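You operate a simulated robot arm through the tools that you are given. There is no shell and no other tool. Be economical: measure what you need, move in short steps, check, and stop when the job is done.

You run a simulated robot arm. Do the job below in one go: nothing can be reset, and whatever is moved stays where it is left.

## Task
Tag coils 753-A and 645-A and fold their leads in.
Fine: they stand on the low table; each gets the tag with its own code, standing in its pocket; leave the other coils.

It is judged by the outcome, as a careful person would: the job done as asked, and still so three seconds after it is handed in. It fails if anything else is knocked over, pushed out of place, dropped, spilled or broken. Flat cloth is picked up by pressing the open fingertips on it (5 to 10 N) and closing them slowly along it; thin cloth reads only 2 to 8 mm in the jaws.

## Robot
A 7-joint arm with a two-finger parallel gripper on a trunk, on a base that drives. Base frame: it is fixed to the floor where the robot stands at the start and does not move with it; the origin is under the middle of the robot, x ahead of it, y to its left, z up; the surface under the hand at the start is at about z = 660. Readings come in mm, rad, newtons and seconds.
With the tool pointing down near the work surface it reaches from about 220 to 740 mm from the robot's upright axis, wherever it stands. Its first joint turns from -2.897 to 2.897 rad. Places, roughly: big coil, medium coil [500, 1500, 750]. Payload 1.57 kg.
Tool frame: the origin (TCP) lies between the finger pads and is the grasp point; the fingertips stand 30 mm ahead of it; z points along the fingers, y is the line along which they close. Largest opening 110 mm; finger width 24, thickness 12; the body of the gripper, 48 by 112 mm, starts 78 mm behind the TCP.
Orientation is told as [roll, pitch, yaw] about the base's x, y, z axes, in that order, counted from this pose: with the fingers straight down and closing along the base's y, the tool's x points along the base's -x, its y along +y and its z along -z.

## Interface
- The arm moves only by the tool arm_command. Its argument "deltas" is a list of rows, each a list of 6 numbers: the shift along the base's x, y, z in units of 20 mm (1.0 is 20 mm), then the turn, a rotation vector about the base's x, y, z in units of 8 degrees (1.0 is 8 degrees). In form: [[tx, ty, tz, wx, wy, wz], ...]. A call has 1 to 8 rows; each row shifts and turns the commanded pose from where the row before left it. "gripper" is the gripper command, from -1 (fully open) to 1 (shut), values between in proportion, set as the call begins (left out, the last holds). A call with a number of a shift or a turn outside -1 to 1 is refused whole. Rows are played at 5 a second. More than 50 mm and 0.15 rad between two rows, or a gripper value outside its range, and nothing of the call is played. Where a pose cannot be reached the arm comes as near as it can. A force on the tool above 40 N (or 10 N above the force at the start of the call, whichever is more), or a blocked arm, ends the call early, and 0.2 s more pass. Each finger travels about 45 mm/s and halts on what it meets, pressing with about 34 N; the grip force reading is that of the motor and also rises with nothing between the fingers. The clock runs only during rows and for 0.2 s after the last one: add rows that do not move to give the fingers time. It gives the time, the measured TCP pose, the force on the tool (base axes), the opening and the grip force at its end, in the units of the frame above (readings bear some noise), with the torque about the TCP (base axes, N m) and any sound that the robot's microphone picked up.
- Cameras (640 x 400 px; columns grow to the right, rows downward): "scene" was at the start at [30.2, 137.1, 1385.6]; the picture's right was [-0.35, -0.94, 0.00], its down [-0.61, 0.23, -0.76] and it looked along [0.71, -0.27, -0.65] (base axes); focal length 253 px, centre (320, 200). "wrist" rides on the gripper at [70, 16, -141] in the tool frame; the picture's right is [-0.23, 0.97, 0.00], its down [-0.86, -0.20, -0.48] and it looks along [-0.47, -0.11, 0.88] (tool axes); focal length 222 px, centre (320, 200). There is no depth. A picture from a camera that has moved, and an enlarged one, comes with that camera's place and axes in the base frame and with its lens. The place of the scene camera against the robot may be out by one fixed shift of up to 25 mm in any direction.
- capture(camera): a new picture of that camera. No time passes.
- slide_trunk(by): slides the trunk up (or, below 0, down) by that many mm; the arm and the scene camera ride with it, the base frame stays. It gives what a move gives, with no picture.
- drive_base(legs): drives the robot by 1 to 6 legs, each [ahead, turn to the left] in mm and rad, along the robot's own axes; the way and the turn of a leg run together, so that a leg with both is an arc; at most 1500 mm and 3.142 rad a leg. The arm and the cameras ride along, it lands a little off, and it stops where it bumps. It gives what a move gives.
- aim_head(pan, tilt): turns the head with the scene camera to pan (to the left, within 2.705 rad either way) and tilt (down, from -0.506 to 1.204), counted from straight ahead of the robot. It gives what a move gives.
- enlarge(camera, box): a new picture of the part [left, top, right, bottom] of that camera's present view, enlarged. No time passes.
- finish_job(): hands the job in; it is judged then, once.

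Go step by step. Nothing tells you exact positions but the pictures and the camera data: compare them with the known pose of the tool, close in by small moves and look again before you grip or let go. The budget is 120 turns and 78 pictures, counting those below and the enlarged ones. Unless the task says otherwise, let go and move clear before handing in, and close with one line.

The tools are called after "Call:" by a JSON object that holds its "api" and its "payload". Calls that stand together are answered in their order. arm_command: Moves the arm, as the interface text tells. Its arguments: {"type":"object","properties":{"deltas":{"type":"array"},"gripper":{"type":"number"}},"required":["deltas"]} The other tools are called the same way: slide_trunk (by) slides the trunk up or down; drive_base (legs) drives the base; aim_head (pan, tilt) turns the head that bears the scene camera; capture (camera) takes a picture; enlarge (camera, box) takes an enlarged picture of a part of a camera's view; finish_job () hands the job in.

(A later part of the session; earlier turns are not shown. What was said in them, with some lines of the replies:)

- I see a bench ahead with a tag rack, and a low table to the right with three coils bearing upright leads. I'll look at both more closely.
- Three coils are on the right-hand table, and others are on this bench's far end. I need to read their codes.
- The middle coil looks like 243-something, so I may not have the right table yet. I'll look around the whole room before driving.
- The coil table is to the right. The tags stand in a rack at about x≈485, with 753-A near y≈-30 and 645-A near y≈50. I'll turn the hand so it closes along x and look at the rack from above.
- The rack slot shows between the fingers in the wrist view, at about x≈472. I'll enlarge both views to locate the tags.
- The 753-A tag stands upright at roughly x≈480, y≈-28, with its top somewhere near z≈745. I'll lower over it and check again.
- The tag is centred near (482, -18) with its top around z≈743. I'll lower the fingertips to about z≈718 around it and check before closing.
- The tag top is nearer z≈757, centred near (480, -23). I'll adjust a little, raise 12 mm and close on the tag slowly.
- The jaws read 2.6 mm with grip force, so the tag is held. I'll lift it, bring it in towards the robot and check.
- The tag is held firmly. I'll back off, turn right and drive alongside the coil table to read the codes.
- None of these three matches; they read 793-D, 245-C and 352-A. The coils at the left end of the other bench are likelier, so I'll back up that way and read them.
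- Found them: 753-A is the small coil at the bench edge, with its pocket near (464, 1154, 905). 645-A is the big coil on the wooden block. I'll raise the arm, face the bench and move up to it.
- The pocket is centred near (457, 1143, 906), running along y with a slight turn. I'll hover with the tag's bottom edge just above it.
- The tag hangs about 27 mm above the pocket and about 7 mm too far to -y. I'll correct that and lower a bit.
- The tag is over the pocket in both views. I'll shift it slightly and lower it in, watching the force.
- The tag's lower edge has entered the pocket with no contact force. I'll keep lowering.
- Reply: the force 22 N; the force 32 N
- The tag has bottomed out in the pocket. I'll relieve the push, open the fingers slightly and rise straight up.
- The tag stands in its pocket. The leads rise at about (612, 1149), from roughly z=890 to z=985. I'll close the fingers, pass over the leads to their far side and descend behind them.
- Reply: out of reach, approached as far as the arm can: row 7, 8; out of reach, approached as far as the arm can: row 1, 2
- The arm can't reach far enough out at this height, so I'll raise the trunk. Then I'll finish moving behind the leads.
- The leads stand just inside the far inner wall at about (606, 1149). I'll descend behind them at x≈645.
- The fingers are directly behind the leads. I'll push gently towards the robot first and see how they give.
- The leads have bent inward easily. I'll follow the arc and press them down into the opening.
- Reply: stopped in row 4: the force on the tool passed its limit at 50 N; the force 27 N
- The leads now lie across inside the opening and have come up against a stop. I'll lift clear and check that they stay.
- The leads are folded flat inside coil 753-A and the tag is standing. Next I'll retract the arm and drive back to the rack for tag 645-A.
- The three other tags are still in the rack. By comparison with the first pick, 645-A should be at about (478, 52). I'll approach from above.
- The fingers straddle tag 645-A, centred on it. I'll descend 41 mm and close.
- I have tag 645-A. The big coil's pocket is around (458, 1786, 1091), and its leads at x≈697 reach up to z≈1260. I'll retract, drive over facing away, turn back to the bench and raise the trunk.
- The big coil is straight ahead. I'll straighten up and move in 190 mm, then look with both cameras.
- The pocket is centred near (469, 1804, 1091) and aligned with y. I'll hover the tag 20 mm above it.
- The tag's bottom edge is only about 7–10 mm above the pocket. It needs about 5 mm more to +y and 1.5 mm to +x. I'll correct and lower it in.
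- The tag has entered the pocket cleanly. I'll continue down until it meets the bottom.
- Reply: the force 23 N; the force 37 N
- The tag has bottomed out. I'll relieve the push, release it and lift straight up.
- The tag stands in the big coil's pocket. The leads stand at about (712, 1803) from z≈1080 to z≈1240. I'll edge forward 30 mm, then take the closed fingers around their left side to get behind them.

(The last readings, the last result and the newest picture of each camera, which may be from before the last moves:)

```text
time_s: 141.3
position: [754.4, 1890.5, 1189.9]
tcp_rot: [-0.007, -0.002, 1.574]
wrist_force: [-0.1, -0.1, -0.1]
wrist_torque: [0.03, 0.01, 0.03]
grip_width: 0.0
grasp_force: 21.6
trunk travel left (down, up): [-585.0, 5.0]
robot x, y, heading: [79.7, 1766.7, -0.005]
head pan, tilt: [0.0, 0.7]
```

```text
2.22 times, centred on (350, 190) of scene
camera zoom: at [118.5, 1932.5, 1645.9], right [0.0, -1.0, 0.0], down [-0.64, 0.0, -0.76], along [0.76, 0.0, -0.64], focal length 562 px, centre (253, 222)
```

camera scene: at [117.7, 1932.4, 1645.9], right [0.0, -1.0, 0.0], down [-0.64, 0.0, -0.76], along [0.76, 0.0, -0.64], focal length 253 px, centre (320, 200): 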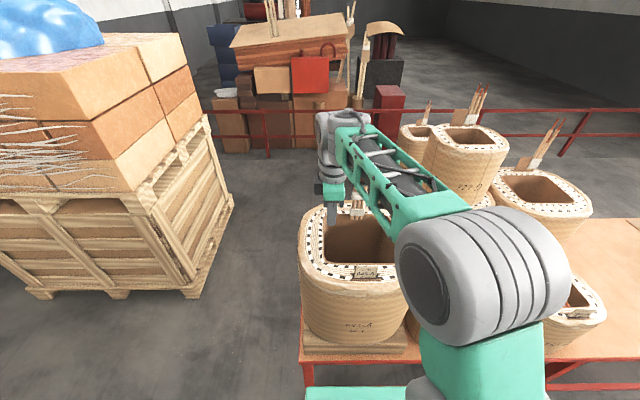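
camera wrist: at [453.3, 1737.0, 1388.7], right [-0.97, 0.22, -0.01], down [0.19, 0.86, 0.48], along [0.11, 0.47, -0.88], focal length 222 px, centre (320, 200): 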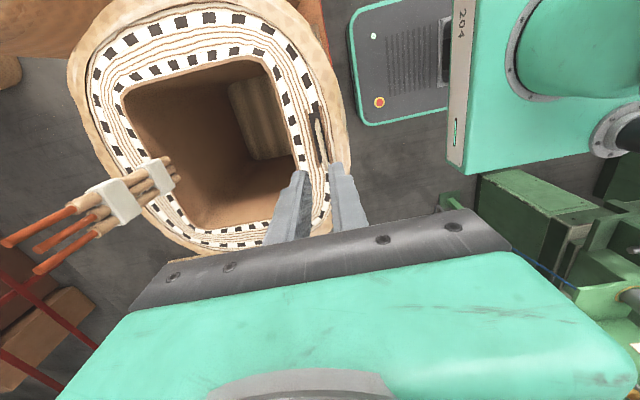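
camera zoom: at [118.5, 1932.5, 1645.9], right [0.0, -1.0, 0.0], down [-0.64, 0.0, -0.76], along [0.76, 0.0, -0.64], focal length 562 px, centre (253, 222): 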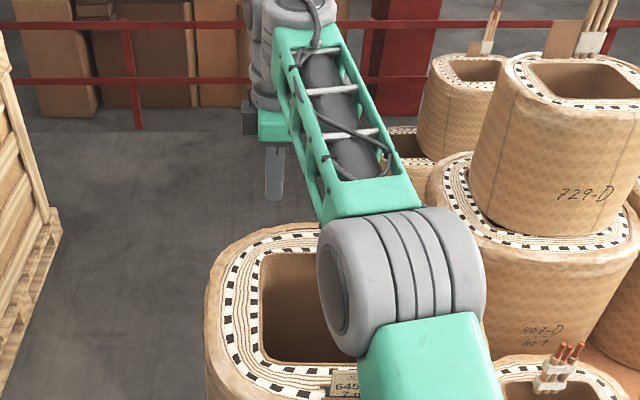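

The fingers are behind the rim on the left side with no contact. I'll slide across to line up behind the leads.

Call:
{"api": "arm_command", "payload": {"deltas": [[0, -0.9, 0, 0, 0, 0], [0, -0.9, 0, 0, 0, 0], [0, -0.9, 0, 0, 0, 0], [0, -0.9, 0, 0, 0, 0], [0, -0.75, 0, 0, 0, 0], [0, 0, 0, 0, 0, 0]]}}

Call:
{"api": "capture", "payload": {"camera": "wrist"}}

```text
time_s: 142.7
position: [752.4, 1802.1, 1189.1]
tcp_rot: [-0.006, -0.002, 1.572]
wrist_force: [-0.1, -1.0, 1.1]
wrist_torque: [0.03, 0.06, 0.01]
grip_width: 0.0
grasp_force: 21.6
trunk travel left (down, up): [-585.0, 5.0]
robot x, y, heading: [81.8, 1765.8, -0.006]
head pan, tilt: [0.0, 0.7]
```

```text
8 pictures are left
camera wrist: at [736.0, 1731.1, 1331.4], right [-0.97, 0.22, -0.01], down [0.19, 0.85, 0.48], along [0.11, 0.47, -0.88], focal length 222 px, centre (320, 200)
```

wrist: 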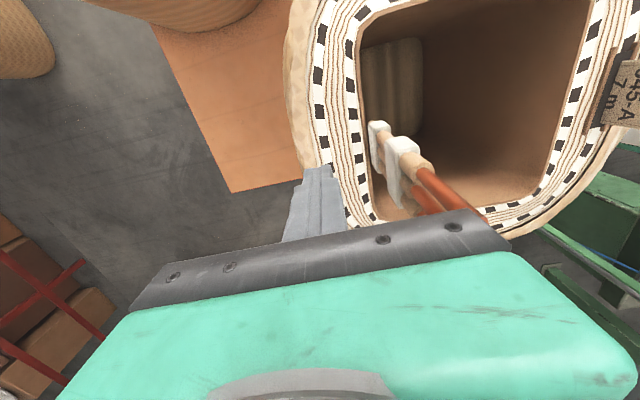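

The leads lie in front of the fingers at about x≈690, y≈1810. I'll push them inward and down along an arc.

Call:
{"api": "arm_command", "payload": {"deltas": [[-0.9, 0.2, 0, 0, 0, 0], [-0.9, 0.15, -0.1, 0, 0, 0], [-0.9, 0, -0.2, 0, 0, 0], [-0.9, 0, -0.3, 0, 0, 0], [-0.9, 0, -0.4, 0, 0, 0], [-0.6, 0, -0.6, 0, 0, 0], [0, 0, 0, 0, 0, 0]]}}

Call:
{"api": "capture", "payload": {"camera": "wrist"}}

```text
time_s: 144.3
position: [652.0, 1810.1, 1158.2]
tcp_rot: [-0.006, -0.002, 1.574]
wrist_force: [0.5, 0.1, -0.6]
wrist_torque: [0.03, -0.01, 0.02]
grip_width: 0.1
grasp_force: 21.1
trunk travel left (down, up): [-585.0, 5.0]
robot x, y, heading: [81.3, 1766.6, -0.004]
head pan, tilt: [0.0, 0.7]
```

```text
7 pictures are left
camera wrist: at [633.6, 1738.9, 1299.7], right [-0.97, 0.22, -0.01], down [0.19, 0.86, 0.48], along [0.11, 0.47, -0.88], focal length 222 px, centre (320, 200)
```

wrist: 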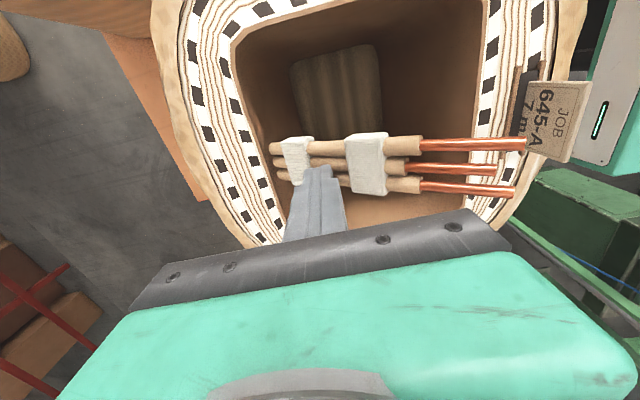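

The leads are past halfway down. I'll press further in small steps.

Call:
{"api": "arm_command", "payload": {"deltas": [[-0.5, 0, -0.6, 0, 0, 0], [-0.4, 0, -0.7, 0, 0, 0], [-0.3, 0, -0.6, 0, 0, 0], [0, 0, 0, 0, 0, 0]]}}

Call:
{"api": "capture", "payload": {"camera": "wrist"}}

```text
time_s: 145.3
position: [627.9, 1810.3, 1119.7]
tcp_rot: [-0.007, -0.002, 1.575]
wrist_force: [0.4, 0.7, -0.5]
wrist_torque: [-0.01, 0.01, 0.03]
grip_width: 0.0
grasp_force: 21.8
trunk travel left (down, up): [-585.0, 5.0]
robot x, y, heading: [86.7, 1767.9, -0.005]
head pan, tilt: [0.0, 0.7]
```

```text
6 pictures are left
camera wrist: at [609.4, 1739.0, 1261.2], right [-0.97, 0.22, -0.01], down [0.19, 0.86, 0.48], along [0.11, 0.47, -0.88], focal length 222 px, centre (320, 200)
```

wrist: 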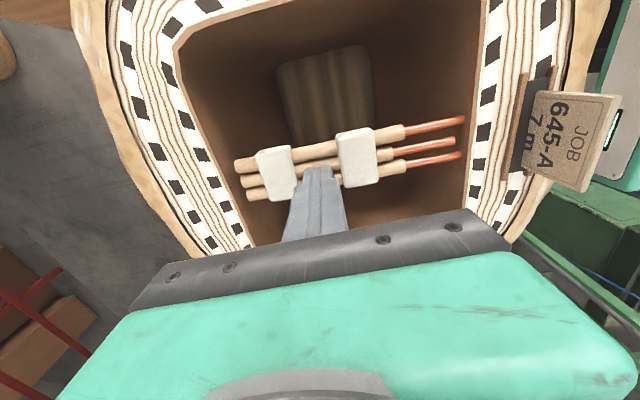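

The leads are now almost level and inside the opening. I'll press down a little more until they meet the stop.

Call:
{"api": "arm_command", "payload": {"deltas": [[0, 0, -0.4, 0, 0, 0], [0, 0, -0.4, 0, 0, 0], [0, 0, -0.4, 0, 0, 0], [0, 0, -0.3, 0, 0, 0]]}}

Call:
{"api": "arm_command", "payload": {"deltas": [[0, 0, 1, 0, 0, 0], [0, 0, 1, 0, 0, 0], [0, 0, 1, 0, 0, 0], [0, 0, 1, 0, 0, 0], [0, 0, 1, 0, 0, 0], [0, 0, 1, 0, 0, 0], [0, 0, 1, 0, 0, 0], [0, 0, 0, 0, 0, 0]]}}

Call:
{"api": "capture", "payload": {"camera": "wrist"}}

```text
time_s: 145.9
position: [625.9, 1809.7, 1116.5]
tcp_rot: [-0.026, -0.004, 1.574]
wrist_force: [-9.9, -0.9, 15.3]
wrist_torque: [-0.17, 0.23, -0.07]
grip_width: 0.1
grasp_force: 21.0
trunk travel left (down, up): [-585.0, 5.0]
robot x, y, heading: [80.0, 1768.0, -0.005]
head pan, tilt: [0.0, 0.7]
stopped in row 2: the force on the tool passed its limit at 47 N (the readings are from after the stop); the commanded pose is now the measured one
```

```text
time_s: 147.7
position: [627.7, 1811.0, 1255.1]
tcp_rot: [-0.021, -0.003, 1.575]
wrist_force: [-0.2, 0.4, -1.0]
wrist_torque: [0.03, -0.01, -0.03]
grip_width: 0.1
grasp_force: 21.5
trunk travel left (down, up): [-585.0, 5.0]
robot x, y, heading: [82.6, 1764.6, -0.01]
head pan, tilt: [0.0, 0.7]
```

```text
5 pictures are left
camera wrist: at [608.2, 1740.4, 1396.0], right [-0.97, 0.22, -0.02], down [0.19, 0.85, 0.48], along [0.13, 0.47, -0.87], focal length 222 px, centre (320, 200)
```

wrist: 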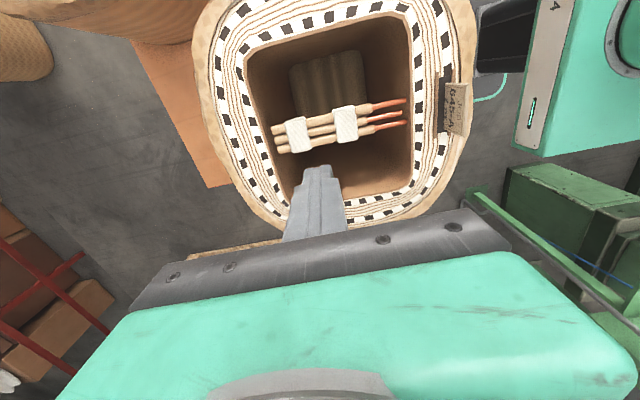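

Both leads are folded in against their stop. I'll retract the arm, back off and take a final look.

Call:
{"api": "arm_command", "payload": {"deltas": [[-1, 0, 0.3, 0, 0, 0], [-1, 0, 0, 0, 0, 0], [-1, 0, 0, 0, 0, 0], [-1, 0, 0, 0, 0, 0], [-1, 0, 0, 0, 0, 0], [-1, 0, 0, 0, 0, 0], [-1, 0, 0, 0, 0, 0], [-1, 0, 0, 0, 0, 0]]}}

Call:
{"api": "drive_base", "payload": {"legs": [[-250, 0]]}}

Call:
{"api": "aim_head", "payload": {"pan": -0.4, "tilt": 0.7}}

Call:
{"api": "capture", "payload": {"camera": "scene"}}

```text
time_s: 149.5
position: [468.6, 1811.0, 1259.9]
tcp_rot: [-0.021, -0.002, 1.573]
wrist_force: [0.6, 0.2, 0.1]
wrist_torque: [-0.01, 0.0, 0.0]
grip_width: 0.0
grasp_force: 21.1
trunk travel left (down, up): [-585.0, 5.0]
robot x, y, heading: [84.8, 1767.8, -0.003]
head pan, tilt: [0.0, 0.7]
```

```text
time_s: 151.3
position: [221.2, 1812.5, 1260.4]
tcp_rot: [-0.025, 0.0, 1.573]
wrist_force: [0.1, -0.7, 0.0]
wrist_torque: [0.01, 0.0, -0.01]
grip_width: 0.0
grasp_force: 21.4
trunk travel left (down, up): [-585.0, 5.0]
robot x, y, heading: [-164.4, 1769.6, -0.005]
head pan, tilt: [0.0, 0.7]
```

```text
time_s: 152.2
position: [222.7, 1811.7, 1260.5]
tcp_rot: [-0.021, -0.002, 1.575]
wrist_force: [0.1, -0.3, 0.4]
wrist_torque: [-0.01, 0.01, -0.02]
grip_width: 0.0
grasp_force: 21.4
trunk travel left (down, up): [-585.0, 5.0]
robot x, y, heading: [-162.3, 1769.4, -0.005]
head pan, tilt: [-0.4, 0.7]
```

```text
4 pictures are left
camera scene: at [-136.0, 1900.2, 1645.9], right [-0.39, -0.92, 0.0], down [-0.59, 0.25, -0.76], along [0.7, -0.3, -0.64], focal length 253 px, centre (320, 200)
```

scene: 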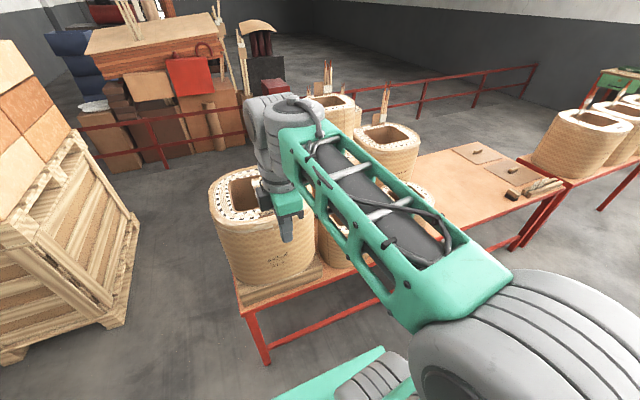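

The arm blocks the view, so I'll turn the base away and check both coils once more.

Call:
{"api": "drive_base", "payload": {"legs": [[0, -1.3]]}}

Call:
{"api": "aim_head", "payload": {"pan": 1.05, "tilt": 0.7}}

Call:
{"api": "capture", "payload": {"camera": "scene"}}

```text
time_s: 155.8
position: [-20.2, 1404.6, 1259.8]
tcp_rot: [-0.022, -0.002, 0.27]
wrist_force: [-0.6, 0.1, -0.2]
wrist_torque: [-0.01, -0.01, 0.03]
grip_width: 0.0
grasp_force: 21.2
trunk travel left (down, up): [-585.0, 5.0]
robot x, y, heading: [-166.6, 1766.0, -1.308]
head pan, tilt: [-0.4, 0.7]
```

```text
time_s: 157.3
position: [-21.3, 1405.7, 1260.6]
tcp_rot: [-0.021, -0.002, 0.269]
wrist_force: [2.0, 0.9, -0.7]
wrist_torque: [-0.03, 0.06, -0.01]
grip_width: 0.0
grasp_force: 20.9
trunk travel left (down, up): [-585.0, 5.0]
robot x, y, heading: [-163.1, 1769.8, -1.306]
head pan, tilt: [1.051, 0.7]
```

```text
3 pictures are left
camera scene: at [61.0, 1855.5, 1645.9], right [-0.25, -0.97, 0.0], down [-0.62, 0.16, -0.76], along [0.74, -0.19, -0.64], focal length 253 px, centre (320, 200)
```

scene: 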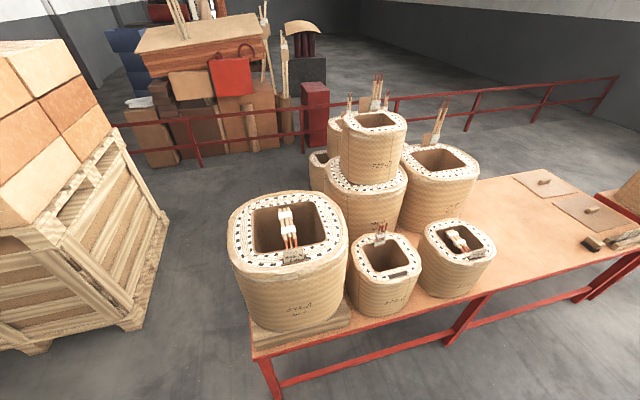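

Call:
{"api": "enlarge", "payload": {"camera": "scene", "box": [220, 180, 500, 340]}}

Call:
{"api": "enlarge", "payload": {"camera": "scene", "box": [410, 210, 510, 290]}}

```text
2.29 times, centred on (360, 260) of scene
camera zoom: at [61.0, 1855.5, 1645.9], right [-0.25, -0.97, 0.0], down [-0.62, 0.16, -0.76], along [0.74, -0.19, -0.64], focal length 578 px, centre (229, 63)
```

zoom: 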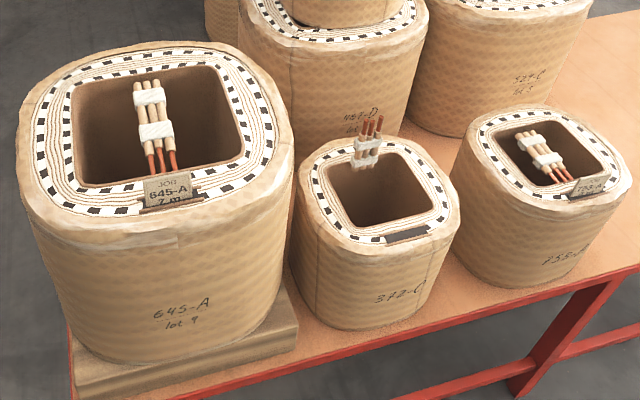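

```text
5.00 times, centred on (460, 250) of scene
camera zoom: at [61.0, 1855.5, 1645.9], right [-0.25, -0.97, 0.0], down [-0.62, 0.16, -0.76], along [0.74, -0.19, -0.64], focal length 1263 px, centre (-380, -50)
```

zoom: 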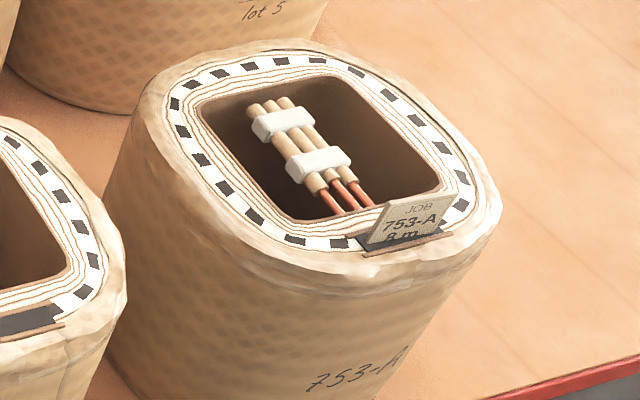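

Both coils have their own tag standing in the pocket and their leads folded in. The other coils look undisturbed and the arm is clear, so I'm handing in.

Call:
{"api": "finish_job", "payload": {}}

```text
The job is handed in.
```

Coils 753-A and 645-A are done: each has its own tag standing in its pocket and its leads folded in, and I left the other coils alone.
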